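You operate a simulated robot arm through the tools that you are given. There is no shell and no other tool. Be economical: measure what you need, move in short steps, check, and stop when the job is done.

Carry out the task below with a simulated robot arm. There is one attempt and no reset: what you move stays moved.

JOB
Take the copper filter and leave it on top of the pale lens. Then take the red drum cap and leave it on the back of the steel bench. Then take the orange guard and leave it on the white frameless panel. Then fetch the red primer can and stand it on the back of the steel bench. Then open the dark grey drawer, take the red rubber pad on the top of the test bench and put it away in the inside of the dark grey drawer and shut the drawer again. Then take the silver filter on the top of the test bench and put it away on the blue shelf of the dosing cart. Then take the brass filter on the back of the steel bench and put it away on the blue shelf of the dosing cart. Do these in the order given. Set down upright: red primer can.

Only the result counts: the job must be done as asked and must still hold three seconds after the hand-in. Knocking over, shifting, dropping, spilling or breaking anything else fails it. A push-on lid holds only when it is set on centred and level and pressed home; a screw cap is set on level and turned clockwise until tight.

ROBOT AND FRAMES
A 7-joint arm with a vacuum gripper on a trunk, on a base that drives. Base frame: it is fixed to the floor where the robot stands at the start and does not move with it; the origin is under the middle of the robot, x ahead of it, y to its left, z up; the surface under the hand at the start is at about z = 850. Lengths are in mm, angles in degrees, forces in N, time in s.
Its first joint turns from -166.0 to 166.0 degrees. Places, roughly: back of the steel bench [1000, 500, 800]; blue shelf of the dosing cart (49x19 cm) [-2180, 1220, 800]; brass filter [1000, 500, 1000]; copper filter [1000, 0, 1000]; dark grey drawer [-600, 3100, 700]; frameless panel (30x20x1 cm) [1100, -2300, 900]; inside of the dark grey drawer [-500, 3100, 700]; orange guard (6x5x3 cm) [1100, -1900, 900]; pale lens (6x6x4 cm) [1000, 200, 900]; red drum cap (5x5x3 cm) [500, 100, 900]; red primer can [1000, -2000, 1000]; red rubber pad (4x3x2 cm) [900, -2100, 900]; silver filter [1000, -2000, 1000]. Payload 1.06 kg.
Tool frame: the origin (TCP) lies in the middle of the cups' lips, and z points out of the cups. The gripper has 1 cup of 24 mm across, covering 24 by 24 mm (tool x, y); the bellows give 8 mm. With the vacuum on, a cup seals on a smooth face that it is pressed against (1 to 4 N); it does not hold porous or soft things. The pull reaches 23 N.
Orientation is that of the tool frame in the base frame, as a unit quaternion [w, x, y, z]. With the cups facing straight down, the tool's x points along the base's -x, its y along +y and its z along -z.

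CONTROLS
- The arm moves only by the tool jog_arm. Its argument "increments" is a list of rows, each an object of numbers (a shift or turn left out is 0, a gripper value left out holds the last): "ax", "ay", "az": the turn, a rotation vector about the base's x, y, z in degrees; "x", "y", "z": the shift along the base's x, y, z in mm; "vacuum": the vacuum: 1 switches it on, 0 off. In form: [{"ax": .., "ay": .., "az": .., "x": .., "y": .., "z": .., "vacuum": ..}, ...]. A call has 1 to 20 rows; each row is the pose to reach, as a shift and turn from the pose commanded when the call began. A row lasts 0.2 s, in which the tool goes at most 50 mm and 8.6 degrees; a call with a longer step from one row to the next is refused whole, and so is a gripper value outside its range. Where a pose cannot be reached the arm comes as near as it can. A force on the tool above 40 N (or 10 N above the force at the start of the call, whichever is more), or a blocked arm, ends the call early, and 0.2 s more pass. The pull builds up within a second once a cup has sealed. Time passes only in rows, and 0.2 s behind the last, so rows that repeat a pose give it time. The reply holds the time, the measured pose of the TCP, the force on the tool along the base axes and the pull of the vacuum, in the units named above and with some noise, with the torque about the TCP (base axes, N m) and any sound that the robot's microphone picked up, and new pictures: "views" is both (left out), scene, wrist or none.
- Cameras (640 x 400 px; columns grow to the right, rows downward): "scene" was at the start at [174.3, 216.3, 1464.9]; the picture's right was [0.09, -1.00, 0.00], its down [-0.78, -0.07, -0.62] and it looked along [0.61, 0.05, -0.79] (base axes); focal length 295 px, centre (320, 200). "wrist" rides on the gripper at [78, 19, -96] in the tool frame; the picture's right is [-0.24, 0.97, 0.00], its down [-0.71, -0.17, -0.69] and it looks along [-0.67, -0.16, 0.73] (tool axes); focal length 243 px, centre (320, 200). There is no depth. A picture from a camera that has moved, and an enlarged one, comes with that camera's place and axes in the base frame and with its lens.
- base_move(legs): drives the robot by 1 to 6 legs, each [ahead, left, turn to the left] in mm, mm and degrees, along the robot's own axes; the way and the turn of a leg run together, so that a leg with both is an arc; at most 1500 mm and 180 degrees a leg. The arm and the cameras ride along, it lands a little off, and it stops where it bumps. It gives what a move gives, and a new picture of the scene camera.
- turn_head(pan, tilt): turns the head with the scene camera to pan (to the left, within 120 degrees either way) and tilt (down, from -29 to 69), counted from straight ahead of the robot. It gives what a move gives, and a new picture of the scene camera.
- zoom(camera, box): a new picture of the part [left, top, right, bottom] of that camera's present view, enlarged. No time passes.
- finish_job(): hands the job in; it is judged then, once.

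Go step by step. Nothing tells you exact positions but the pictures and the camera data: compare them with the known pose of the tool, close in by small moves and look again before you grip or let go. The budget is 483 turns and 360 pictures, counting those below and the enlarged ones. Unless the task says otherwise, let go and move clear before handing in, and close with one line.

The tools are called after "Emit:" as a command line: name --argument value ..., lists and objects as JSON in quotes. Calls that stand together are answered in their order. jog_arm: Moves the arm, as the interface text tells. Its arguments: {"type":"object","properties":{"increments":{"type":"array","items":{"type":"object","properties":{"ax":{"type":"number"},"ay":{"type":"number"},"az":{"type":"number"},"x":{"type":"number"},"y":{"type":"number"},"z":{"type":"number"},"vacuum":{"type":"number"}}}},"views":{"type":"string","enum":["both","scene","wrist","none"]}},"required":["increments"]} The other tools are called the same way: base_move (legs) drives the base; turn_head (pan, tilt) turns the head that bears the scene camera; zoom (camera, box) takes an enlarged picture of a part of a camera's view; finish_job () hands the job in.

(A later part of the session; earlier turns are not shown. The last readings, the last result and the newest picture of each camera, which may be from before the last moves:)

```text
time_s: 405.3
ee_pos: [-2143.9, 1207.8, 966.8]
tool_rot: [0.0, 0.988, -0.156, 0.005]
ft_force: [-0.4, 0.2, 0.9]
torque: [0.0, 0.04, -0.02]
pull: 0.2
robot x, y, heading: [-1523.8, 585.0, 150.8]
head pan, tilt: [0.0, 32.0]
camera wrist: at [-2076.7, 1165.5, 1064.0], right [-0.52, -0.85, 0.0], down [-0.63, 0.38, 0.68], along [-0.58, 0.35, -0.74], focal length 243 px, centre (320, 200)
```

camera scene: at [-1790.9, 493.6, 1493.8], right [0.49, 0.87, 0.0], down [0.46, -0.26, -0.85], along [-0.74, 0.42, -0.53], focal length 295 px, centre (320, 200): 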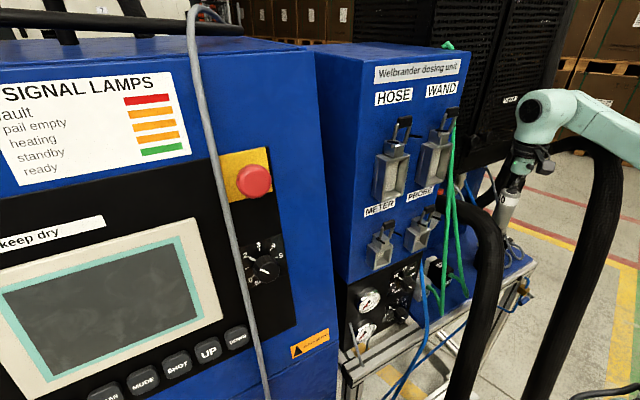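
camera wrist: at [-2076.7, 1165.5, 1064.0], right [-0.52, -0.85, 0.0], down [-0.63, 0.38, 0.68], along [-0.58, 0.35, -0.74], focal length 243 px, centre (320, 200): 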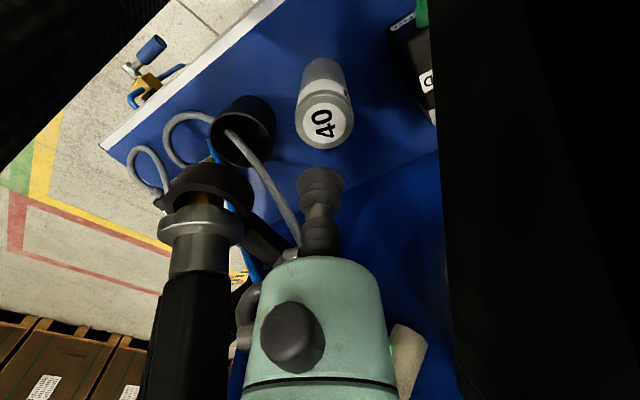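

The silver filter stands well. I'll rise, then retract along the path I came.

Emit:
jog_arm --increments '[{"x": 10, "z": 20}, {"x": 25, "z": 50}, {"x": 38, "z": 85}, {"x": 40, "z": 125}, {"x": 40, "z": 165}, {"x": 40, "z": 205}, {"x": 40, "z": 245}, {"x": 40, "y": -15, "z": 255}, {"x": 50, "y": -35, "z": 255}, {"x": 80, "y": -65, "z": 255}, {"x": 110, "y": -98, "z": 255}, {"x": 140, "y": -131, "z": 255}, {"x": 170, "y": -164, "z": 255}, {"x": 200, "y": -197, "z": 255}, {"x": 230, "y": -230, "z": 255}, {"x": 260, "y": -262, "z": 255}, {"x": 285, "y": -282, "z": 255}, {"x": 285, "y": -282, "z": 255}]'

```text
time_s: 409.1
ee_pos: [-1861.0, 926.7, 1222.4]
tool_rot: [0.002, 0.988, -0.155, 0.005]
ft_force: [0.3, -0.8, -0.1]
torque: [-0.02, -0.05, -0.01]
pull: 0.0
out of reach, approached as far as the arm can: row 5, 6, 7
robot x, y, heading: [-1520.7, 585.3, 150.6]
head pan, tilt: [0.0, 32.0]
camera scene: at [-1790.9, 493.7, 1493.8], right [0.49, 0.87, 0.0], down [0.46, -0.26, -0.85], along [-0.74, 0.42, -0.53], focal length 295 px, centre (320, 200)
camera wrist: at [-1792.5, 883.8, 1319.1], right [-0.52, -0.85, 0.0], down [-0.63, 0.38, 0.68], along [-0.58, 0.35, -0.74], focal length 243 px, centre (320, 200)
```

scene: 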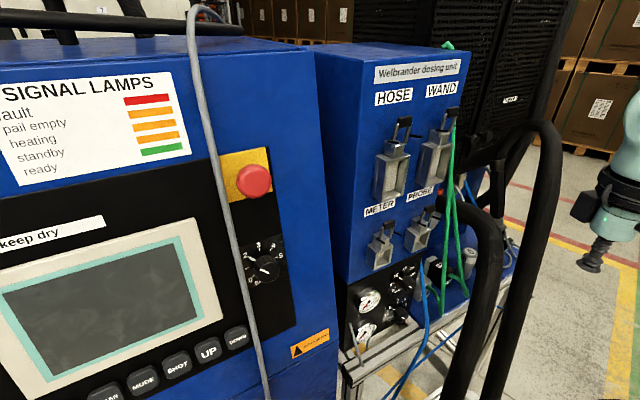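
wrist: 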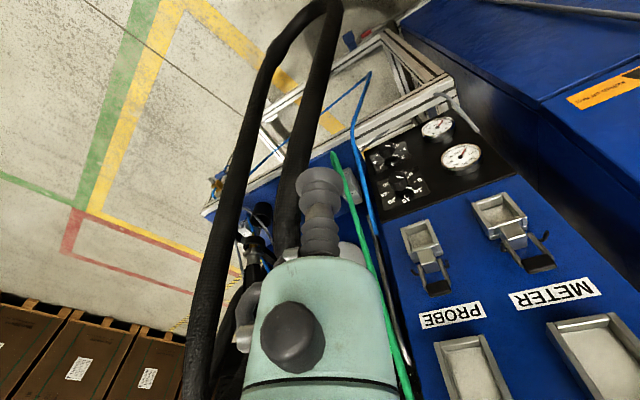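

Now for the brass filter on the steel bench: I'll back away, turn to face the benches and drive there.

Emit:
base_move --legs '[[-400, 0, 0], [0, 0, -75], [0, 0, -75.6], [1100, 100, 0]]'

Emit:
turn_head --pan 0 --tilt 35

```text
time_s: 423.4
ee_pos: [388.3, 348.4, 1223.0]
tool_rot: [-0.005, -0.102, 0.995, 0.001]
ft_force: [-0.4, -0.1, 0.5]
torque: [0.02, 0.01, -0.01]
pull: 0.1
robot x, y, heading: [-77.5, 483.0, 0.1]
head pan, tilt: [0.0, 32.0]
camera scene: at [113.1, 689.3, 1493.8], right [0.0, -1.0, 0.0], down [-0.53, 0.0, -0.85], along [0.85, 0.0, -0.53], focal length 295 px, centre (320, 200)
```

scene: 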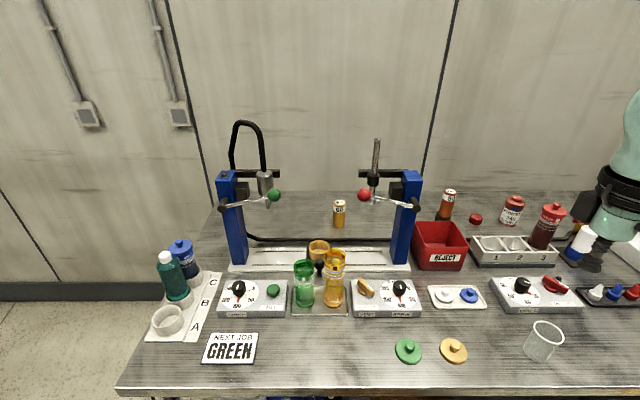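

```text
time_s: 424.0
ee_pos: [388.2, 347.9, 1221.7]
tool_rot: [-0.007, -0.102, 0.995, 0.001]
ft_force: [-0.2, 0.4, 0.3]
torque: [-0.05, 0.03, -0.03]
pull: 0.0
robot x, y, heading: [-76.2, 473.7, 0.2]
head pan, tilt: [0.0, 35.0]
camera scene: at [111.5, 689.3, 1489.2], right [0.0, -1.0, 0.0], down [-0.57, 0.0, -0.82], along [0.82, 0.0, -0.57], focal length 295 px, centre (320, 200)
```

scene: 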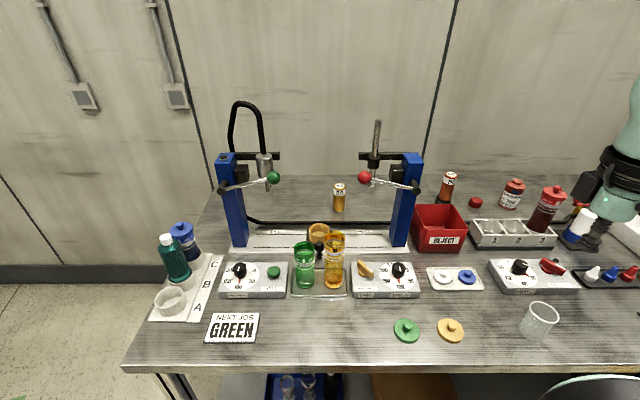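

Emit:
zoom --camera "scene" --box '[210, 90, 450, 260]'

```text
2.35 times, centred on (330, 175) of scene
camera zoom: at [111.5, 689.3, 1489.2], right [0.0, -1.0, 0.0], down [-0.57, 0.0, -0.82], along [0.82, 0.0, -0.57], focal length 695 px, centre (296, 259)
```

zoom: 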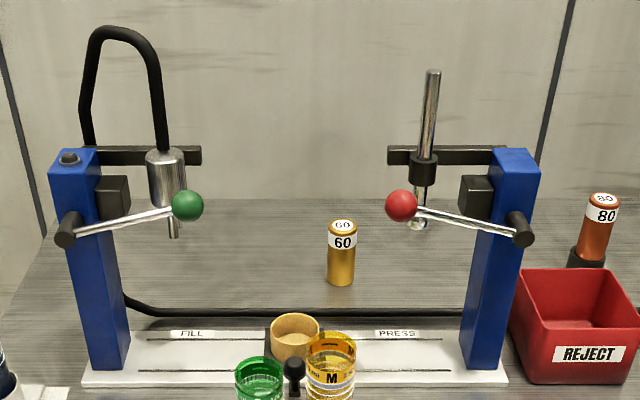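

The brass filter at about (980, 621) stands behind two press columns, and with the elbow swung to the right the forearm would hit the right press. I'll back into open space and try to bring the elbow back up, starting by extending the arm nearly straight and looking.

Emit:
base_move --legs '[[-600, 0, 0]]'

Emit:
jog_arm --increments '[{"x": 45, "z": 10, "az": 4}, {"x": 90, "z": 20, "az": 8}, {"x": 135, "z": 30, "az": 11.7}, {"x": 180, "z": 40, "az": 11.7}, {"x": 225, "z": 50, "az": 11.7}, {"x": 270, "z": 60, "az": 11.7}, {"x": 315, "z": 70, "az": 11.7}, {"x": 360, "z": 80, "az": 11.7}, {"x": 405, "z": 80, "az": 11.7}, {"x": 450, "z": 80, "az": 11.7}, {"x": 490, "z": 80, "az": 11.7}, {"x": 490, "z": 80, "az": 11.7}]' --views "scene"

```text
time_s: 427.4
ee_pos: [-209.7, 347.7, 1222.7]
tool_rot: [-0.005, -0.102, 0.995, 0.001]
ft_force: [0.0, 0.5, -0.7]
torque: [-0.03, -0.01, 0.02]
pull: 0.1
robot x, y, heading: [-671.7, 481.4, 0.3]
head pan, tilt: [0.0, 35.0]
camera scene: at [-485.7, 689.6, 1489.2], right [0.0, -1.0, 0.0], down [-0.57, 0.0, -0.82], along [0.82, 0.0, -0.57], focal length 295 px, centre (320, 200)
```

scene: 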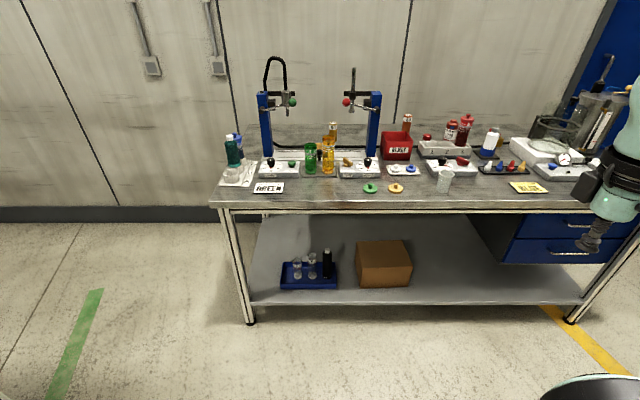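

```text
time_s: 430.0
ee_pos: [178.3, 399.5, 1268.5]
tool_rot: [-0.004, -0.202, 0.979, 0.0]
ft_force: [0.2, -0.1, 0.2]
torque: [0.0, -0.01, -0.01]
pull: 0.0
out of reach, approached as far as the arm can: row 8, 9, 10, 11, 12
robot x, y, heading: [-674.4, 481.5, -0.2]
head pan, tilt: [0.0, 35.0]
camera scene: at [-485.6, 689.6, 1489.2], right [0.0, -1.0, 0.0], down [-0.57, 0.0, -0.82], along [0.82, 0.0, -0.57], focal length 295 px, centre (320, 200)
```

scene: 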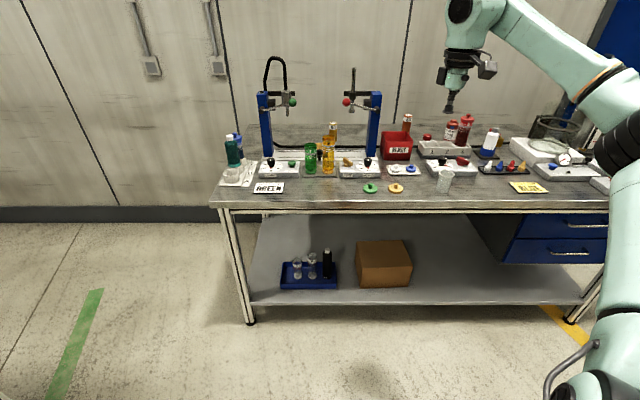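

I turned the yaw the wrong way. I'll bring it back to neutral and slightly beyond, then stretch.

Emit:
jog_arm --increments '[{"az": -8}, {"az": -16}, {"az": -23}, {"x": 30, "az": -23}, {"x": 70, "y": 10, "az": -23}, {"x": 110, "y": 20, "az": -23}, {"x": 150, "y": 30, "az": -23}, {"x": 180, "y": 30, "az": -23}, {"x": 180, "y": 30, "az": -23}]' --views "scene"

```text
time_s: 432.0
ee_pos: [296.6, 428.0, 1255.5]
tool_rot: [-0.005, -0.004, 1.0, 0.0]
ft_force: [-0.4, -0.5, 0.8]
torque: [-0.01, 0.01, -0.04]
pull: 0.1
out of reach, approached as far as the arm can: row 7, 8, 9
robot x, y, heading: [-671.5, 478.5, 0.0]
head pan, tilt: [0.0, 35.0]
camera scene: at [-485.7, 689.7, 1489.2], right [0.0, -1.0, 0.0], down [-0.57, 0.0, -0.82], along [0.82, 0.0, -0.57], focal length 295 px, centre (320, 200)
```

scene: 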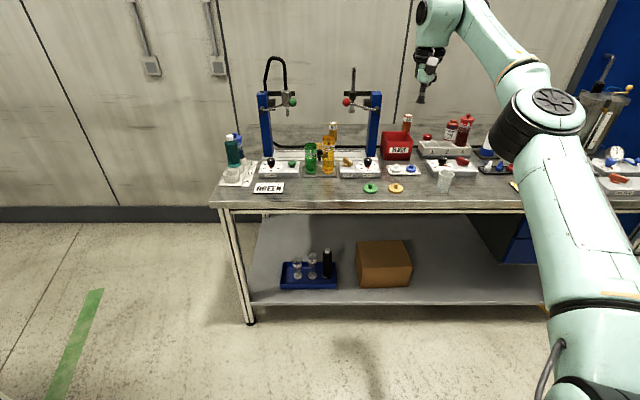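

The arm is nearly straight, with the elbow bending in the horizontal plane. I'll roll the tool about the forward axis here so the upper-arm roll joint takes part of it.

Emit:
jog_arm --increments '[{"ax": -8}, {"ax": -16}, {"ax": -24}, {"ax": -32}, {"ax": -40}, {"ax": -48}, {"ax": -56}, {"ax": -64}, {"ax": -70}, {"ax": -70}]' --views "scene"

```text
time_s: 434.2
ee_pos: [255.0, 339.9, 1246.2]
tool_rot: [-0.004, -0.002, 0.819, -0.573]
ft_force: [0.9, -0.2, 0.1]
torque: [0.0, -0.02, 0.04]
pull: 0.3
out of reach, approached as far as the arm can: row 1, 2, 3, 4, 5, 6, 7, 8, 9, 10
robot x, y, heading: [-672.5, 484.0, -0.1]
head pan, tilt: [0.0, 35.0]
camera scene: at [-485.7, 689.7, 1489.2], right [0.0, -1.0, 0.0], down [-0.57, 0.0, -0.82], along [0.82, 0.0, -0.57], focal length 295 px, centre (320, 200)
```

scene: 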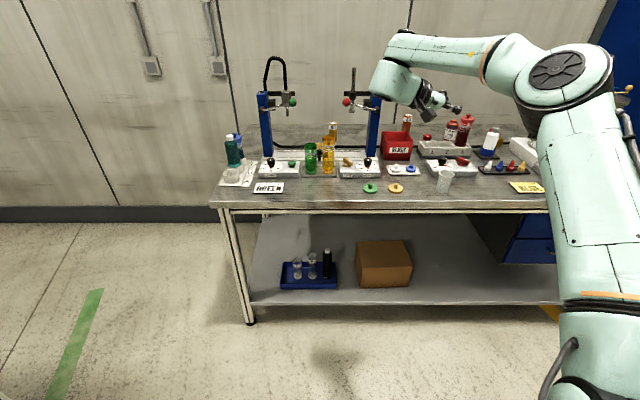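

Emit:
jog_arm --increments '[{"ax": 8, "x": -10}, {"ax": 16, "x": -20}, {"ax": 24, "x": -30}, {"ax": 32, "x": -40}, {"ax": 40, "x": -50}, {"ax": 48, "x": -60}, {"ax": 56, "x": -70}, {"ax": 64, "x": -80}, {"ax": 72, "x": -90}, {"ax": 80, "x": -100}, {"ax": 88, "x": -100}, {"ax": 96, "x": -100}, {"ax": 104, "x": -100}, {"ax": 112, "x": -100}, {"ax": 120, "x": -100}, {"ax": 120, "x": -100}]' --views "scene"

```text
time_s: 437.6
ee_pos: [156.6, 339.1, 1244.7]
tool_rot: [-0.004, -0.006, 0.905, 0.425]
ft_force: [-0.5, 0.3, -0.1]
torque: [0.01, 0.02, 0.02]
pull: 0.1
robot x, y, heading: [-674.8, 477.4, -0.4]
head pan, tilt: [0.0, 35.0]
camera scene: at [-485.7, 689.6, 1489.2], right [0.0, -1.0, 0.0], down [-0.57, 0.0, -0.82], along [0.82, 0.0, -0.57], focal length 295 px, centre (320, 200)
```

scene: 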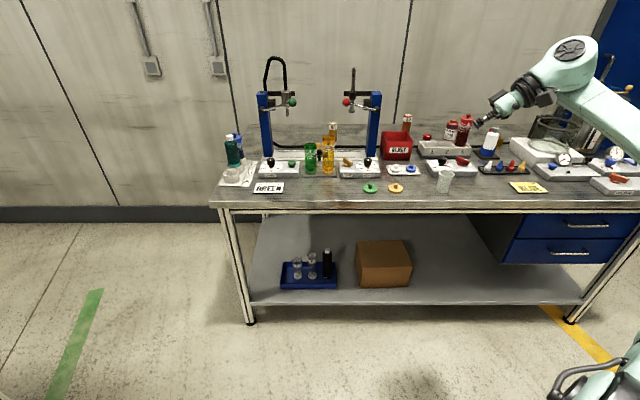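

That did not lift the elbow. Another idea is to swing the arm clockwise toward the first joint's limit, so the elbow can't stay on the right. First I'll level the tool.

Emit:
jog_arm --increments '[{"ax": -8, "y": 5}, {"ax": -16, "y": 10}, {"ax": -24, "y": 15}, {"ax": -32, "y": 20}, {"ax": -40, "y": 30}, {"ax": -48, "y": 40}, {"ax": -50.4, "y": 50, "z": 20}, {"ax": -50.4, "y": 80, "z": 40}, {"ax": -50.4, "y": 90, "z": 55}, {"ax": -50.4, "y": 90, "z": 55}]' --views "scene"

```text
time_s: 439.8
ee_pos: [157.0, 429.3, 1300.4]
tool_rot: [-0.006, -0.005, 1.0, -0.003]
ft_force: [-0.4, -0.2, 0.1]
torque: [0.0, 0.0, -0.04]
pull: 0.0
robot x, y, heading: [-675.7, 480.2, -0.1]
head pan, tilt: [0.0, 35.0]
camera scene: at [-485.7, 689.6, 1489.2], right [0.0, -1.0, 0.0], down [-0.57, 0.0, -0.82], along [0.82, 0.0, -0.57], focal length 295 px, centre (320, 200)
```

scene: 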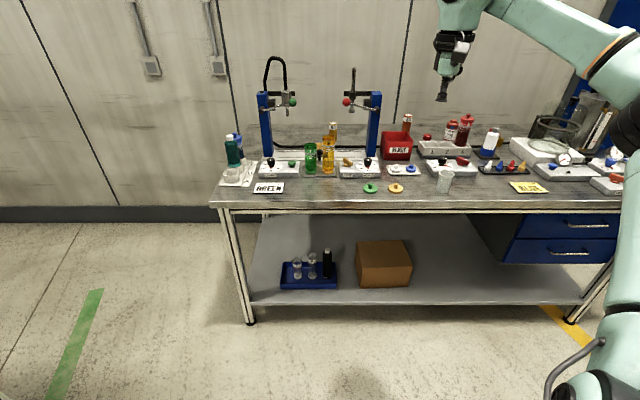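

Emit:
jog_arm --increments '[{"x": -2, "y": -48.2, "az": -4.8}, {"x": -8.1, "y": -96.1, "az": -9.6}, {"x": -18.1, "y": -143.2, "az": -14.4}, {"x": -32, "y": -189.4, "az": -19.2}, {"x": -49.8, "y": -234.3, "az": -24}, {"x": -71.2, "y": -277.5, "az": -28.8}, {"x": -96.2, "y": -318.8, "az": -33.6}, {"x": -124.6, "y": -357.8, "az": -38.4}, {"x": -156.1, "y": -394.3, "az": -43.2}, {"x": -190.6, "y": -428, "az": -48}, {"x": -227.8, "y": -458.8, "az": -52.8}, {"x": -267.4, "y": -486.3, "az": -57.6}, {"x": -309.1, "y": -510.5, "az": -62.4}, {"x": -352.8, "y": -531, "az": -67.2}, {"x": -398, "y": -547.8, "az": -72}, {"x": -444.5, "y": -560.8, "az": -76.8}, {"x": -491.9, "y": -569.8, "az": -81.6}, {"x": -539.8, "y": -574.9, "az": -86.4}, {"x": -588.1, "y": -575.9, "az": -91.2}, {"x": -636.2, "y": -572.8, "az": -96}]' --views "none"

Emit:
turn_head --pan -80 --tilt 25

```text
time_s: 444.0
ee_pos: [-477.7, -143.3, 1299.5]
tool_rot: [-0.006, 0.74, 0.672, 0.002]
ft_force: [0.2, -0.2, -0.5]
torque: [0.01, 0.02, -0.01]
pull: 0.1
robot x, y, heading: [-673.1, 480.8, -0.2]
head pan, tilt: [0.0, 35.0]
```

```text
time_s: 445.5
ee_pos: [-478.4, -143.1, 1301.4]
tool_rot: [-0.005, 0.74, 0.673, 0.002]
ft_force: [-0.1, -0.4, -0.2]
torque: [-0.03, -0.03, -0.01]
pull: 0.1
robot x, y, heading: [-674.7, 483.5, 0.1]
head pan, tilt: [-80.0, 25.0]
camera scene: at [-557.8, 598.8, 1505.0], right [-0.98, -0.17, 0.0], down [-0.07, 0.42, -0.91], along [0.16, -0.89, -0.42], focal length 295 px, centre (320, 200)
```

scene: 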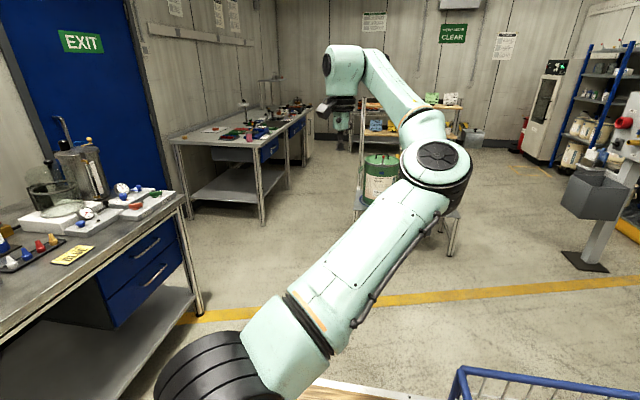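

I'll continue the swing toward the rear to reach the joint limit.

Emit:
jog_arm --increments '[{"x": -47.7, "y": 7, "az": -4.8}, {"x": -94.7, "y": 18, "az": -9.6}, {"x": -140.6, "y": 32.9, "az": -14.4}, {"x": -185.1, "y": 51.6, "az": -19.2}, {"x": -227.8, "y": 74, "az": -24}, {"x": -268.5, "y": 99.8, "az": -28.8}, {"x": -307, "y": 129, "az": -33.6}, {"x": -342.8, "y": 161.3, "az": -38.4}, {"x": -375.8, "y": 196.4, "az": -43.2}, {"x": -405.8, "y": 234.2, "az": -48}, {"x": -432.5, "y": 274.4, "az": -52.8}, {"x": -455.7, "y": 316.7, "az": -57.6}, {"x": -455.7, "y": 316.7, "az": -57.6}]' --views "none"

Emit:
turn_head --pan -115 --tilt 30

```text
time_s: 448.3
ee_pos: [-936.0, 173.6, 1299.0]
tool_rot: [-0.004, 0.973, 0.232, 0.005]
ft_force: [0.1, -0.4, 0.1]
torque: [0.04, -0.02, -0.04]
pull: 0.0
robot x, y, heading: [-670.5, 481.1, 0.3]
head pan, tilt: [-80.0, 25.0]
```

```text
time_s: 449.3
ee_pos: [-937.1, 174.5, 1299.5]
tool_rot: [-0.003, 0.973, 0.233, 0.004]
ft_force: [-1.0, -0.4, 0.4]
torque: [0.0, 0.0, -0.01]
pull: 0.0
robot x, y, heading: [-672.7, 481.1, 0.0]
head pan, tilt: [-115.0, 30.0]
camera scene: at [-612.1, 607.7, 1497.0], right [-0.91, 0.42, 0.0], down [0.21, 0.45, -0.87], along [-0.37, -0.79, -0.5], focal length 295 px, centre (320, 200)
```

scene: 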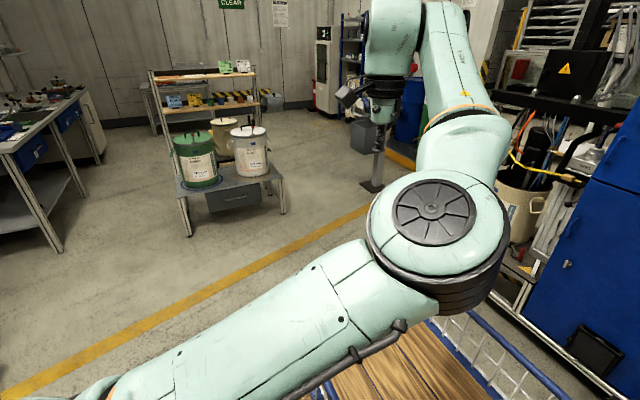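

Emit:
jog_arm --increments '[{"x": -19.6, "y": 44.1, "az": -4.8}, {"x": -35.5, "y": 89.6, "az": -9.6}, {"x": -47.5, "y": 136.3, "az": -14.4}, {"x": -55.6, "y": 183.9, "az": -19.2}, {"x": -59.6, "y": 232, "az": -24}, {"x": -59.6, "y": 280.2, "az": -28.8}, {"x": -59.6, "y": 280.2, "az": -28.8}]' --views "scene"

```text
time_s: 450.9
ee_pos: [-995.2, 455.3, 1301.2]
tool_rot: [-0.003, 1.0, -0.017, 0.005]
ft_force: [-0.2, -0.2, 1.3]
torque: [0.02, 0.01, -0.01]
pull: 0.0
robot x, y, heading: [-678.1, 481.4, 0.1]
head pan, tilt: [-115.0, 30.0]
camera scene: at [-612.1, 607.7, 1497.0], right [-0.91, 0.42, 0.0], down [0.21, 0.45, -0.87], along [-0.37, -0.78, -0.5], focal length 295 px, centre (320, 200)
```

scene: 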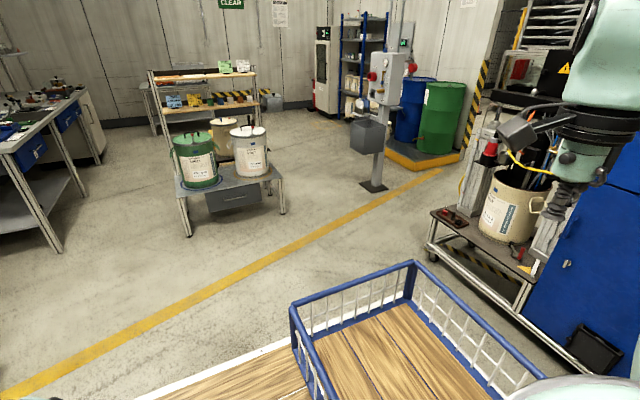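

The arm looks reconfigured. I'll swing back partway and check the elbow.

Emit:
jog_arm --increments '[{"x": 0, "y": -48.2, "az": 4.8}, {"x": 4, "y": -96.3, "az": 9.6}, {"x": 12.1, "y": -143.9, "az": 14.4}, {"x": 24.1, "y": -190.6, "az": 19.2}, {"x": 40, "y": -236.1, "az": 24}, {"x": 59.6, "y": -280.2, "az": 28.8}, {"x": 82.8, "y": -322.5, "az": 33.6}, {"x": 109.5, "y": -362.7, "az": 38.4}, {"x": 139.5, "y": -400.5, "az": 43.2}, {"x": 172.5, "y": -435.6, "az": 48}, {"x": 208.3, "y": -467.9, "az": 52.8}, {"x": 246.8, "y": -497.1, "az": 57.6}, {"x": 287.5, "y": -522.9, "az": 62.4}]' --views "scene"

```text
time_s: 453.7
ee_pos: [-709.1, -70.0, 1300.9]
tool_rot: [-0.005, 0.864, 0.504, 0.003]
ft_force: [-1.2, 0.4, 0.1]
torque: [-0.03, 0.0, -0.01]
pull: 0.0
robot x, y, heading: [-674.7, 480.9, -0.0]
head pan, tilt: [-115.0, 30.0]
camera scene: at [-612.4, 608.1, 1497.0], right [-0.91, 0.42, 0.0], down [0.21, 0.45, -0.87], along [-0.37, -0.78, -0.5], focal length 295 px, centre (320, 200)
```

scene: 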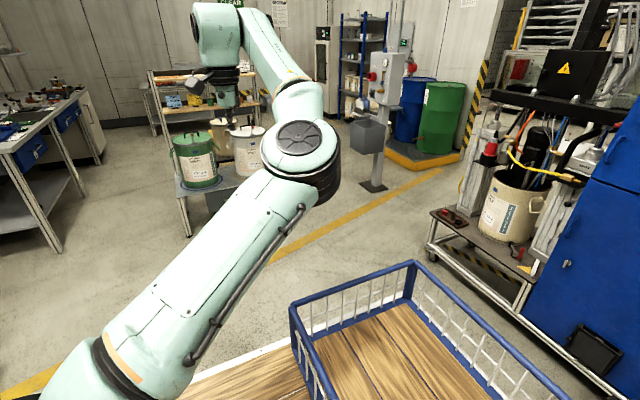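

Still elbow-right. A better trick is to cross the straight-arm position while sweeping sideways, so the elbow flips to the left, which also suits the brass filter's approach. I'll swing the arm back to the front first.

Emit:
jog_arm --increments '[{"x": 42.7, "y": -22.4, "az": 4.8}, {"x": 87.2, "y": -41.1, "az": 9.6}, {"x": 133.1, "y": -56, "az": 14.4}, {"x": 180.1, "y": -67, "az": 19.2}, {"x": 227.8, "y": -74, "az": 24}, {"x": 275.9, "y": -77.1, "az": 28.8}, {"x": 324.2, "y": -76.1, "az": 33.6}, {"x": 372.1, "y": -71, "az": 38.4}, {"x": 419.5, "y": -62, "az": 43.2}, {"x": 466, "y": -49, "az": 48}, {"x": 511.2, "y": -32.2, "az": 52.8}, {"x": 554.9, "y": -11.7, "az": 57.6}, {"x": 596.6, "y": 12.5, "az": 62.4}, {"x": 636.2, "y": 40, "az": 67.2}, {"x": 673.4, "y": 70.8, "az": 72}, {"x": 707.9, "y": 104.5, "az": 76.8}, {"x": 739.4, "y": 141, "az": 81.6}, {"x": 767.8, "y": 180, "az": 86.4}, {"x": 792.8, "y": 221.3, "az": 91.2}, {"x": 814.2, "y": 264.5, "az": 96}]' --views "none"

Emit:
turn_head --pan -20 --tilt 25

```text
time_s: 457.9
ee_pos: [103.7, 194.3, 1298.8]
tool_rot: [-0.006, 0.204, 0.979, -0.001]
ft_force: [0.0, -0.1, -0.1]
torque: [0.03, -0.04, -0.02]
pull: 0.0
robot x, y, heading: [-676.0, 480.6, -0.3]
head pan, tilt: [-115.0, 30.0]
```

```text
time_s: 459.6
ee_pos: [103.3, 194.7, 1299.4]
tool_rot: [-0.007, 0.204, 0.979, -0.002]
ft_force: [0.7, 0.9, 0.3]
torque: [0.02, 0.0, 0.0]
pull: 0.0
robot x, y, heading: [-674.9, 477.5, 0.1]
head pan, tilt: [-20.0, 25.0]
camera scene: at [-487.2, 658.0, 1505.0], right [-0.34, -0.94, 0.0], down [-0.4, 0.15, -0.91], along [0.85, -0.31, -0.42], focal length 295 px, centre (320, 200)
```

scene: 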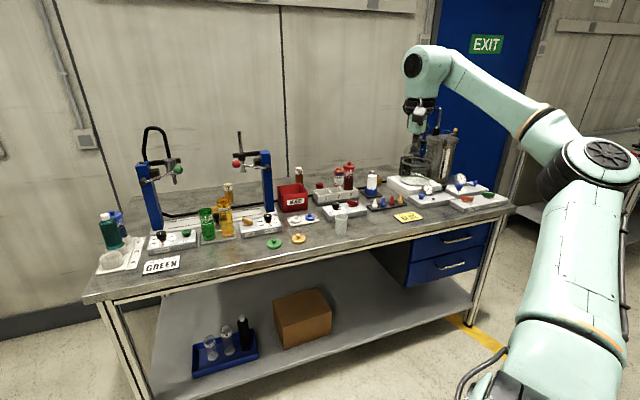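

Emit:
jog_arm --increments '[{"x": 15, "y": 44, "z": -10, "az": 4}, {"x": 30, "y": 88, "z": -20, "az": 8}, {"x": 46, "y": 132, "z": -30, "az": 12}, {"x": 62, "y": 176, "z": -40, "az": 16}, {"x": 78, "y": 219, "z": -50, "az": 20}, {"x": 94, "y": 262, "z": -60, "az": 24}, {"x": 110, "y": 305, "z": -70, "az": 28}, {"x": 126, "y": 348, "z": -80, "az": 32}, {"x": 142, "y": 391, "z": -90, "az": 36}, {"x": 158, "y": 434, "z": -100, "az": 40}, {"x": 174, "y": 477, "z": -110, "az": 44}, {"x": 190, "y": 520, "z": -120, "az": 48}, {"x": 204, "y": 563, "z": -130, "az": 49}, {"x": 204, "y": 563, "z": -130, "az": 49}]' --views "scene"

```text
time_s: 462.6
ee_pos: [218.4, 616.6, 1145.4]
tool_rot: [-0.005, -0.221, 0.975, -0.004]
ft_force: [0.3, 0.7, 1.1]
torque: [-0.03, -0.01, 0.03]
pull: 0.0
out of reach, approached as far as the arm can: row 9, 10, 11, 12, 13, 14
robot x, y, heading: [-671.9, 480.3, -0.3]
head pan, tilt: [-20.0, 25.0]
camera scene: at [-487.2, 658.7, 1504.9], right [-0.34, -0.94, 0.0], down [-0.4, 0.14, -0.91], along [0.85, -0.31, -0.42], focal length 295 px, centre (320, 200)
```

scene: 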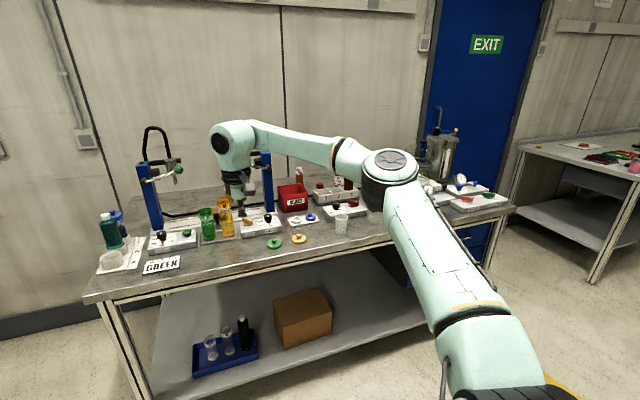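

The yaw limit stops it again, so I'll turn the tool yaw well negative and extend.

Emit:
jog_arm --increments '[{"az": -8}, {"az": -16}, {"az": -24}, {"az": -32, "x": 10, "y": 10}, {"az": -40, "x": 25, "y": 30}, {"az": -45, "x": 45, "y": 60}, {"az": -45, "x": 65, "y": 90}, {"az": -45, "x": 80, "y": 125}, {"az": -45, "x": 90, "y": 160}, {"az": -45, "x": 90, "y": 160}]' --views "scene"

```text
time_s: 464.8
ee_pos: [230.0, 607.4, 1120.9]
tool_rot: [-0.006, 0.169, 0.986, -0.002]
ft_force: [0.1, -0.1, 0.3]
torque: [0.01, 0.01, 0.0]
pull: 0.2
out of reach, approached as far as the arm can: row 4, 5, 6, 7, 8, 9, 10
robot x, y, heading: [-673.2, 479.1, 0.1]
head pan, tilt: [-20.0, 25.0]
camera scene: at [-487.2, 658.1, 1504.9], right [-0.34, -0.94, 0.0], down [-0.4, 0.14, -0.91], along [0.85, -0.31, -0.42], focal length 295 px, centre (320, 200)
```

scene: 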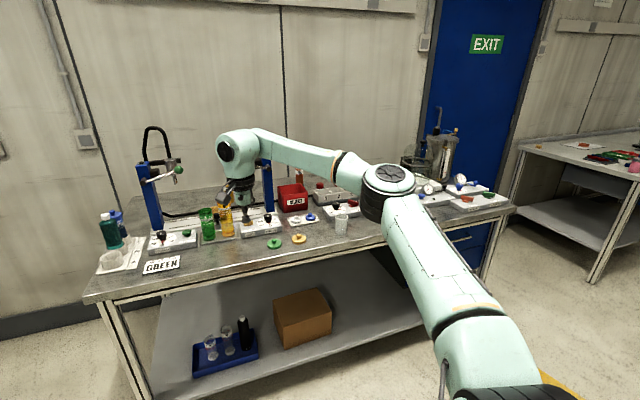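

Emit:
jog_arm --increments '[{"x": 30, "y": -38, "z": 8}, {"x": 60, "y": -76, "z": 16}, {"x": 90, "y": -114, "z": 24}, {"x": 120, "y": -150, "z": 30}, {"x": 141, "y": -176, "z": 30}, {"x": 139.5, "y": -224.2, "z": 30}, {"x": 135.1, "y": -272.3, "z": 30}, {"x": 127.8, "y": -320, "z": 30}, {"x": 117.5, "y": -367.1, "z": 30}, {"x": 104.3, "y": -413.6, "z": 30}, {"x": 88.4, "y": -459.1, "z": 30}, {"x": 69.6, "y": -503.6, "z": 30}, {"x": 44.2, "y": -529.2, "z": 30}, {"x": 12.5, "y": -550.2, "z": 30}, {"x": -21.4, "y": -568.1, "z": 30}, {"x": -55.6, "y": -583.8, "z": 30}, {"x": -90, "y": -597.3, "z": 30}]' --views "scene"

```text
time_s: 468.4
ee_pos: [175.2, 49.4, 1150.8]
tool_rot: [-0.005, 0.169, 0.986, -0.002]
ft_force: [0.0, 1.1, 0.7]
torque: [-0.03, -0.02, 0.0]
pull: 0.3
out of reach, approached as far as the arm can: row 3, 4, 5, 6, 7, 8, 9, 10, 11, 12, 13, 14, 15, 16, 17
robot x, y, heading: [-672.0, 478.5, 0.3]
head pan, tilt: [-20.0, 25.0]
camera scene: at [-487.1, 658.1, 1504.9], right [-0.34, -0.94, 0.0], down [-0.4, 0.14, -0.91], along [0.85, -0.31, -0.42], focal length 295 px, centre (320, 200)
```

scene: 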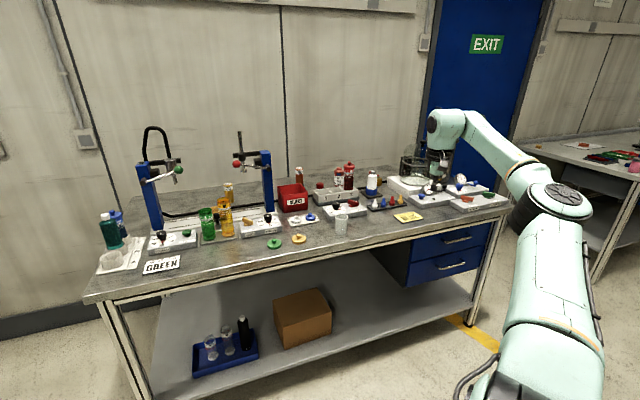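

The joint limits match a Panda-type arm. Pushing the yaw at its limit while the arm is folded should force the elbow upward, so I'll move to a mid-range pose and yaw slowly.

Emit:
jog_arm --increments '[{"x": -10, "y": 45, "z": 10}, {"x": -20, "y": 90, "z": 20}, {"x": -30, "y": 135, "z": 30}, {"x": -40, "y": 180, "z": 40}, {"x": -50, "y": 225, "z": 50}, {"x": -60, "y": 270, "z": 60}, {"x": -70, "y": 310, "z": 70}, {"x": -75, "y": 350, "z": 80}, {"x": -75, "y": 382, "z": 90, "az": 8}, {"x": -75, "y": 382, "z": 100, "az": 16}, {"x": -75, "y": 382, "z": 100, "az": 24}, {"x": -75, "y": 382, "z": 100, "az": 30}, {"x": -75, "y": 382, "z": 100, "az": 36}, {"x": -75, "y": 382, "z": 100, "az": 42}, {"x": -75, "y": 382, "z": 100, "az": 48}, {"x": -75, "y": 382, "z": 100, "az": 54}, {"x": -75, "y": 382, "z": 100, "az": 60}]' --views "scene"

```text
time_s: 472.0
ee_pos: [94.1, 435.2, 1248.7]
tool_rot: [-0.004, -0.344, 0.939, -0.006]
ft_force: [-0.6, -0.2, -0.7]
torque: [0.0, -0.02, 0.01]
pull: 0.0
out of reach, approached as far as the arm can: row 17
robot x, y, heading: [-670.5, 478.0, -0.3]
head pan, tilt: [-20.0, 25.0]
camera scene: at [-487.5, 657.9, 1505.0], right [-0.34, -0.94, 0.0], down [-0.4, 0.15, -0.91], along [0.85, -0.31, -0.42], focal length 295 px, centre (320, 200)
```

scene: 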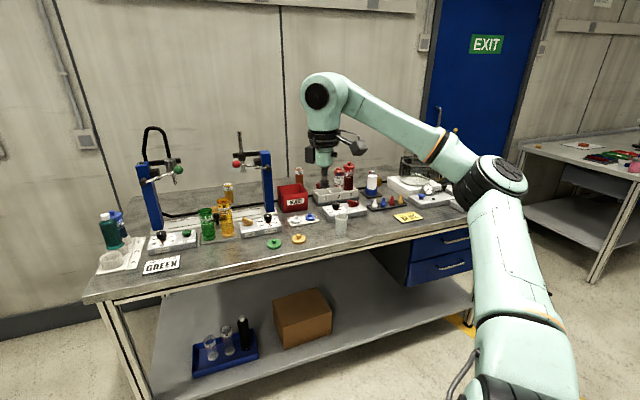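

Emit:
jog_arm --increments '[{"az": 3}, {"az": 6}, {"az": 9}, {"az": 12}, {"az": 15}, {"az": 18}, {"az": 21}, {"az": 24}, {"az": 27}, {"az": 30}, {"az": 33}, {"az": 36}, {"az": 39}, {"az": 42}, {"az": 45}, {"az": 48}]' --views "scene"

```text
time_s: 475.4
ee_pos: [-105.6, 561.0, 1196.7]
tool_rot: [0.0, -0.691, 0.723, -0.004]
ft_force: [-0.4, 0.0, 0.3]
torque: [0.06, 0.0, 0.0]
pull: 0.0
out of reach, approached as far as the arm can: row 1, 2, 3, 4, 5, 6, 7, 8, 9, 10, 11, 12, 13, 14, 15, 16
robot x, y, heading: [-669.6, 480.1, 0.1]
head pan, tilt: [-20.0, 25.0]
camera scene: at [-487.1, 657.9, 1505.0], right [-0.34, -0.94, 0.0], down [-0.4, 0.15, -0.91], along [0.85, -0.31, -0.42], focal length 295 px, centre (320, 200)
```

scene: 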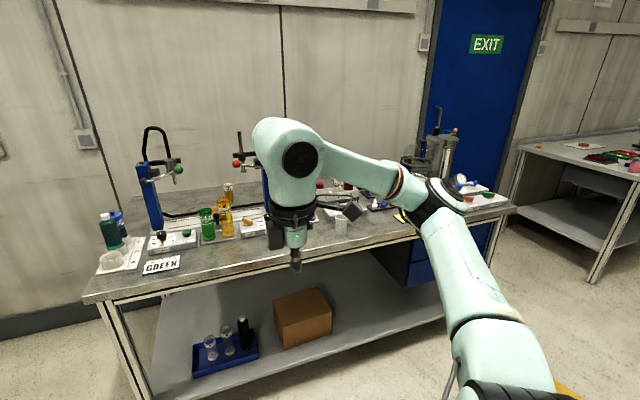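

Pushing the yaw only displaced the tool. There is a simpler way: near full reach the arm is almost straight, so the elbow side hardly matters. With the base at about (35, 950), the forearm will pass through the gap between the presses (y 602–785). I'll un-yaw and drive there.

Emit:
jog_arm --increments '[{"az": -8}, {"az": -16}, {"az": -24}, {"az": -32}, {"az": -40}, {"az": -48}, {"az": -56}, {"az": -64}, {"az": -72, "x": 20, "y": -20}, {"az": -80, "x": 40, "y": -45}, {"az": -88, "x": 60, "y": -75}, {"az": -96, "x": 60, "y": -110}, {"az": -104, "x": 50, "y": -140, "z": 10}, {"az": -107, "x": 40, "y": -160, "z": 20}, {"az": -107, "x": 40, "y": -160, "z": 20}]' --views "none"

Emit:
base_move --legs '[[0, 460, 0], [690, 0, 0]]'

Emit:
turn_head --pan -20 --tilt 35

```text
time_s: 478.6
ee_pos: [-66.2, 400.6, 1212.4]
tool_rot: [-0.006, 0.16, 0.987, -0.002]
ft_force: [-0.4, -0.6, 0.5]
torque: [0.02, 0.01, 0.01]
pull: 0.2
robot x, y, heading: [-672.5, 482.3, 0.2]
head pan, tilt: [-20.0, 25.0]
```

```text
time_s: 484.8
ee_pos: [627.1, 850.9, 1211.7]
tool_rot: [-0.006, 0.164, 0.987, -0.002]
ft_force: [0.3, -0.2, 0.7]
torque: [0.02, 0.0, 0.01]
pull: 0.0
robot x, y, heading: [17.8, 934.1, -0.4]
head pan, tilt: [-20.0, 25.0]
camera scene: at [207.3, 1111.0, 1504.9], right [-0.35, -0.94, 0.0], down [-0.4, 0.15, -0.91], along [0.85, -0.32, -0.42], focal length 295 px, centre (320, 200)
```

scene: 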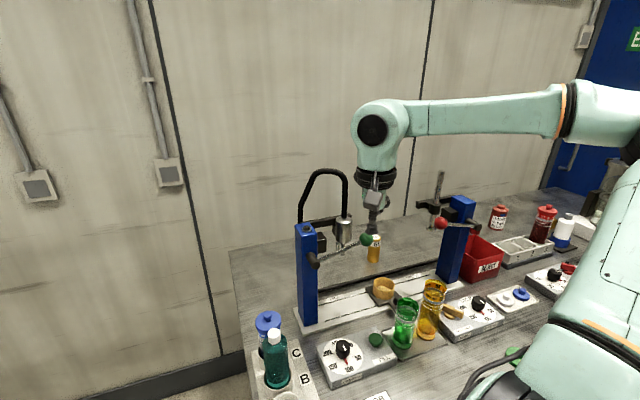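

```text
time_s: 485.5
ee_pos: [626.3, 851.4, 1213.1]
tool_rot: [-0.006, 0.164, 0.986, -0.001]
ft_force: [0.3, -0.7, 0.4]
torque: [-0.01, 0.01, 0.0]
pull: 0.0
robot x, y, heading: [22.3, 930.9, -0.4]
head pan, tilt: [-20.0, 35.0]
camera scene: at [203.4, 1112.4, 1489.2], right [-0.35, -0.94, 0.0], down [-0.54, 0.2, -0.82], along [0.77, -0.29, -0.57], focal length 295 px, centre (320, 200)
```

scene: 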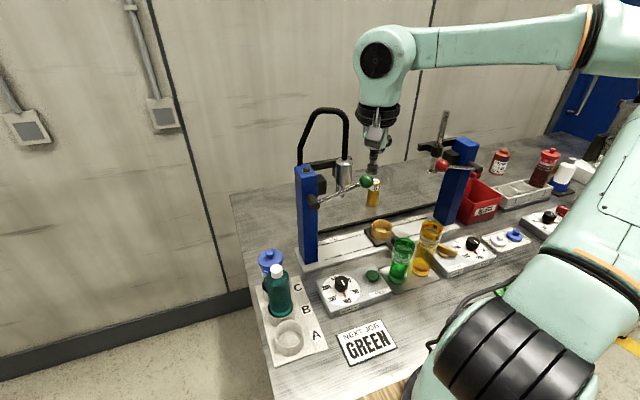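

I'm nearly in place. I'll shift to about (60, 990) so the arm line passes through the gap.

Emit:
base_move --legs '[[38, 58, 0.4]]'

Emit:
jog_arm --increments '[{"x": -20, "y": -40}, {"x": -40, "y": -80}, {"x": -55, "y": -120}, {"x": -50, "y": -160, "z": -5}, {"x": -20, "y": -185, "z": -15}, {"x": 20, "y": -200, "z": -25}, {"x": 55, "y": -212, "z": -30}, {"x": 95, "y": -220, "z": -30}, {"x": 130, "y": -225, "z": -30}, {"x": 130, "y": -225, "z": -30}]'

```text
time_s: 486.5
ee_pos: [665.0, 913.4, 1211.7]
tool_rot: [-0.005, 0.161, 0.987, -0.002]
ft_force: [0.1, 0.2, 0.2]
torque: [0.02, 0.02, -0.01]
pull: 0.0
robot x, y, heading: [56.9, 989.6, 0.3]
head pan, tilt: [-20.0, 35.0]
camera scene: at [240.3, 1172.4, 1489.2], right [-0.34, -0.94, 0.0], down [-0.54, 0.2, -0.82], along [0.77, -0.28, -0.57], focal length 295 px, centre (320, 200)
```

scene: 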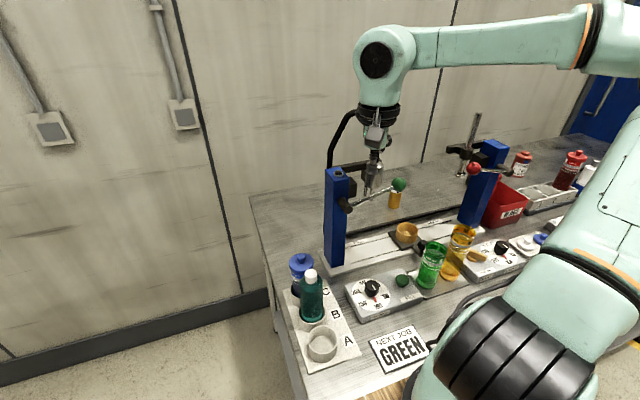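

```text
time_s: 488.7
ee_pos: [795.8, 688.3, 1182.5]
tool_rot: [-0.007, 0.161, 0.987, -0.001]
ft_force: [0.4, 0.4, 0.0]
torque: [-0.02, 0.02, 0.02]
pull: 0.0
robot x, y, heading: [57.6, 989.8, 0.3]
head pan, tilt: [-20.0, 35.0]
camera scene: at [240.2, 1172.4, 1489.2], right [-0.34, -0.94, 0.0], down [-0.54, 0.2, -0.82], along [0.77, -0.28, -0.57], focal length 295 px, centre (320, 200)
camera wrist: at [728.8, 730.0, 1278.7], right [0.53, 0.85, -0.01], down [0.63, -0.39, 0.68], along [0.57, -0.36, -0.74], focal length 243 px, centre (320, 200)
```

scene: 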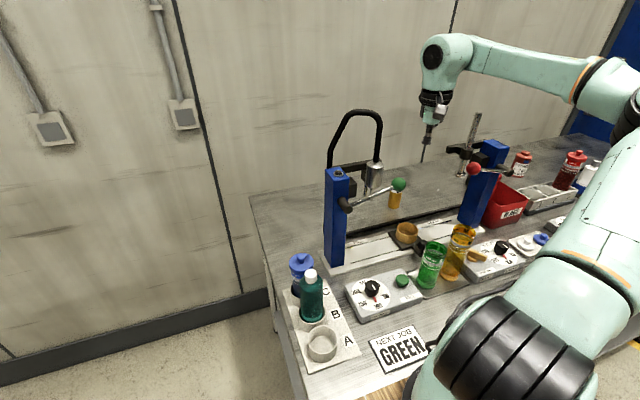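
wrist: 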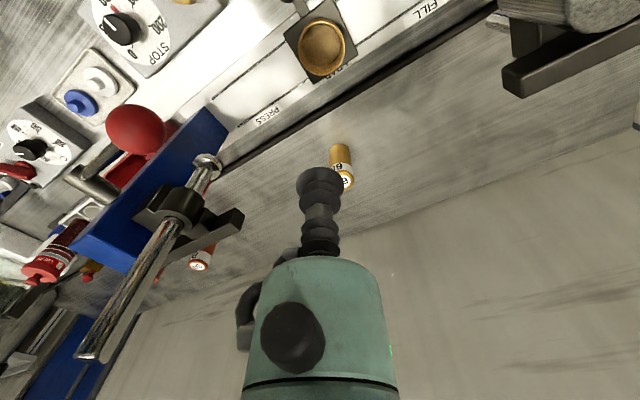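

The brass filter is at about (977, 625). I'll extend over it.

Emit:
jog_arm --increments '[{"x": 40, "y": -12}, {"x": 80, "y": -24, "z": -5}, {"x": 120, "y": -36, "z": -10}, {"x": 155, "y": -50, "z": -20}, {"x": 181, "y": -63, "z": -35}, {"x": 181, "y": -63, "z": -50}, {"x": 181, "y": -63, "z": -50}]'

```text
time_s: 490.3
ee_pos: [976.4, 626.5, 1133.1]
tool_rot: [-0.007, 0.161, 0.987, -0.002]
ft_force: [-0.1, 0.0, 0.3]
torque: [-0.02, 0.0, -0.03]
pull: 0.1
out of reach, approached as far as the arm can: row 5
robot x, y, heading: [59.6, 996.1, 0.1]
head pan, tilt: [-20.0, 35.0]
camera scene: at [240.3, 1172.4, 1489.2], right [-0.34, -0.94, 0.0], down [-0.54, 0.2, -0.82], along [0.77, -0.28, -0.57], focal length 295 px, centre (320, 200)
camera wrist: at [909.7, 667.9, 1228.7], right [0.53, 0.85, -0.01], down [0.63, -0.39, 0.68], along [0.57, -0.37, -0.74], focal length 243 px, centre (320, 200)
```

scene: 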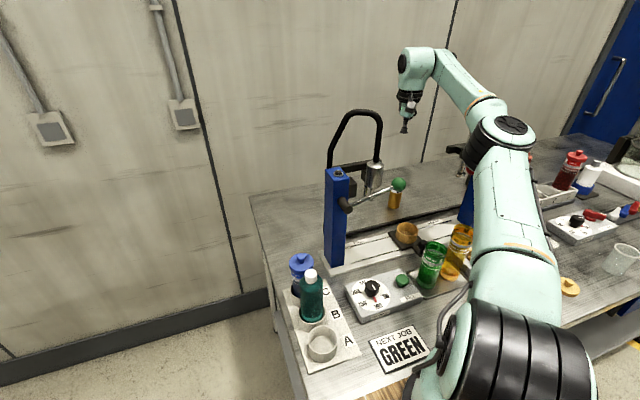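
wrist: 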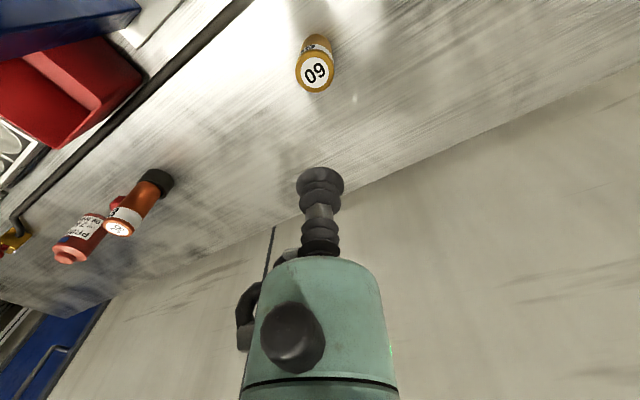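

Very good, the arm is nearly straight and clear. I'll descend over (970.5, 622).

Emit:
jog_arm --increments '[{"x": -6, "y": -4, "z": -40}, {"x": -6, "y": -4, "z": -80}, {"x": -6, "y": -4, "z": -120}, {"x": -6, "y": -4, "z": -155}, {"x": -6, "y": -4, "z": -155}]'

```text
time_s: 491.5
ee_pos: [977.6, 635.7, 976.1]
tool_rot: [-0.006, 0.152, 0.988, -0.003]
ft_force: [-0.3, 0.4, 0.3]
torque: [-0.01, 0.01, 0.0]
pull: 0.2
robot x, y, heading: [56.5, 993.9, -0.1]
head pan, tilt: [-20.0, 35.0]
camera scene: at [243.6, 1177.7, 1488.1], right [-0.34, -0.94, 0.0], down [-0.54, 0.19, -0.82], along [0.77, -0.28, -0.57], focal length 295 px, centre (320, 200)
camera wrist: at [909.1, 676.5, 1072.5], right [0.52, 0.86, -0.01], down [0.63, -0.37, 0.68], along [0.58, -0.36, -0.74], focal length 243 px, centre (320, 200)
```

scene: 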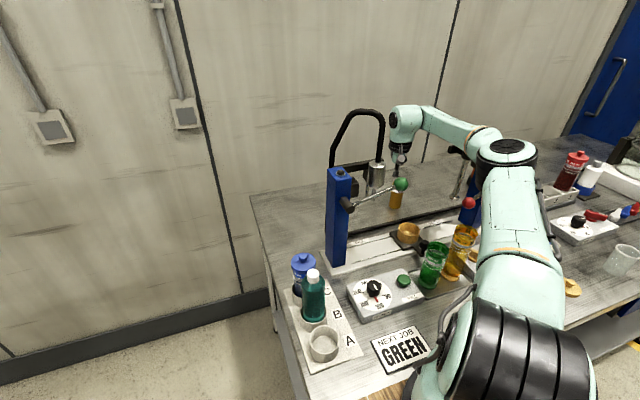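
wrist: 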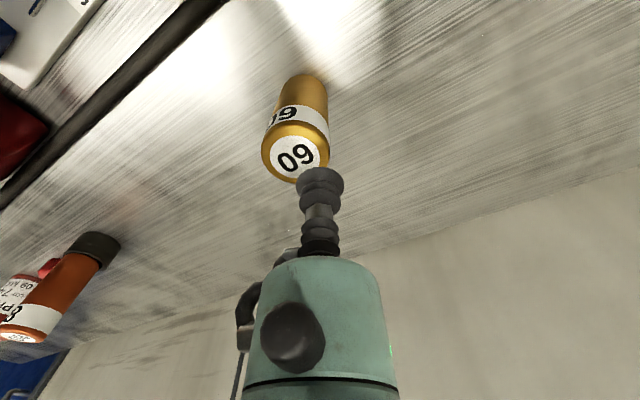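

The tool is off by about 13 mm and the robot leaned slightly, so something may be touching. I'll enlarge the area around the right press.

Emit:
zoom --camera "scene" --box '[380, 90, 580, 250]'

```text
2.50 times, centred on (480, 170) of scene
camera zoom: at [243.6, 1177.7, 1488.1], right [-0.34, -0.94, 0.0], down [-0.54, 0.19, -0.82], along [0.77, -0.28, -0.57], focal length 739 px, centre (-80, 275)
```

zoom: 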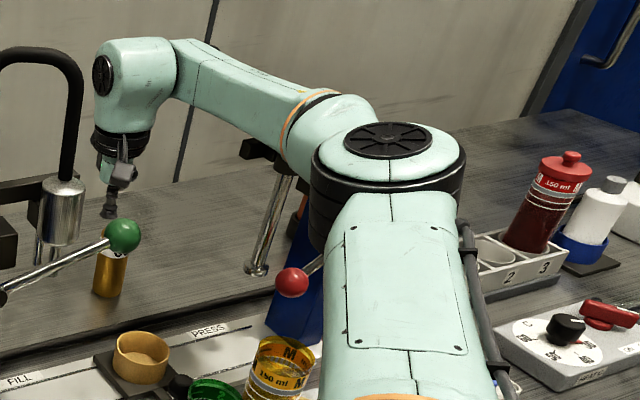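

The forearm seems to press against the right press arm, so I'll raise at once.

Emit:
jog_arm --increments '[{"z": 20}, {"z": 60}, {"z": 105}, {"z": 150}, {"z": 175}, {"z": 175}]'

Emit:
zoom --camera "scene" --box '[380, 90, 580, 250]'

```text
time_s: 492.9
ee_pos: [969.0, 621.5, 1152.3]
tool_rot: [-0.005, 0.165, 0.986, -0.002]
ft_force: [-0.5, -0.6, 0.0]
torque: [0.0, -0.02, -0.01]
pull: 0.0
robot x, y, heading: [55.7, 992.7, 0.2]
head pan, tilt: [-20.0, 35.0]
camera scene: at [240.6, 1171.7, 1489.2], right [-0.34, -0.94, 0.0], down [-0.54, 0.2, -0.82], along [0.77, -0.28, -0.57], focal length 295 px, centre (320, 200)
camera wrist: at [902.1, 662.3, 1248.0], right [0.54, 0.84, -0.01], down [0.62, -0.39, 0.68], along [0.57, -0.37, -0.73], focal length 243 px, centre (320, 200)
```

scene: 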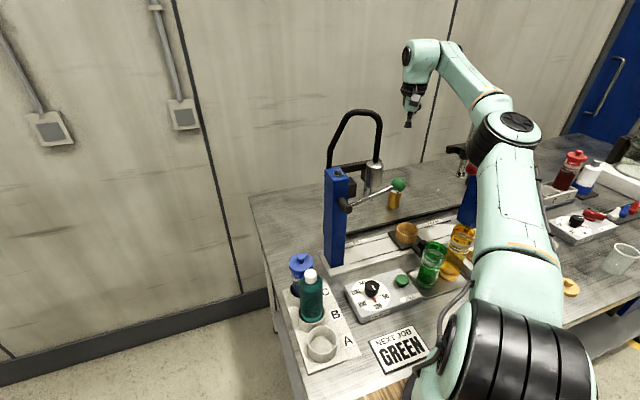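
wrist: 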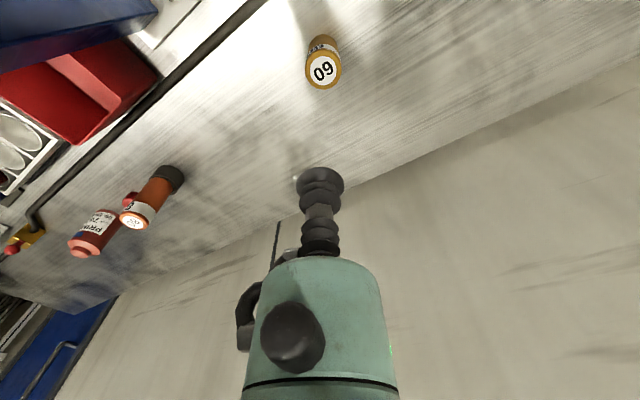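

```text
2.50 times, centred on (480, 170) of scene
camera zoom: at [240.6, 1171.7, 1489.2], right [-0.34, -0.94, 0.0], down [-0.54, 0.2, -0.82], along [0.77, -0.28, -0.57], focal length 739 px, centre (-80, 275)
```

zoom: 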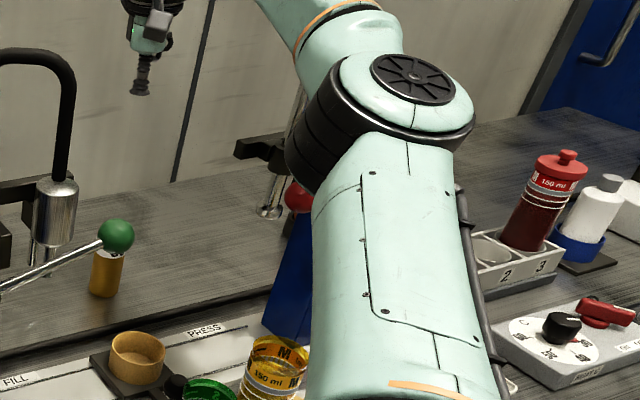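

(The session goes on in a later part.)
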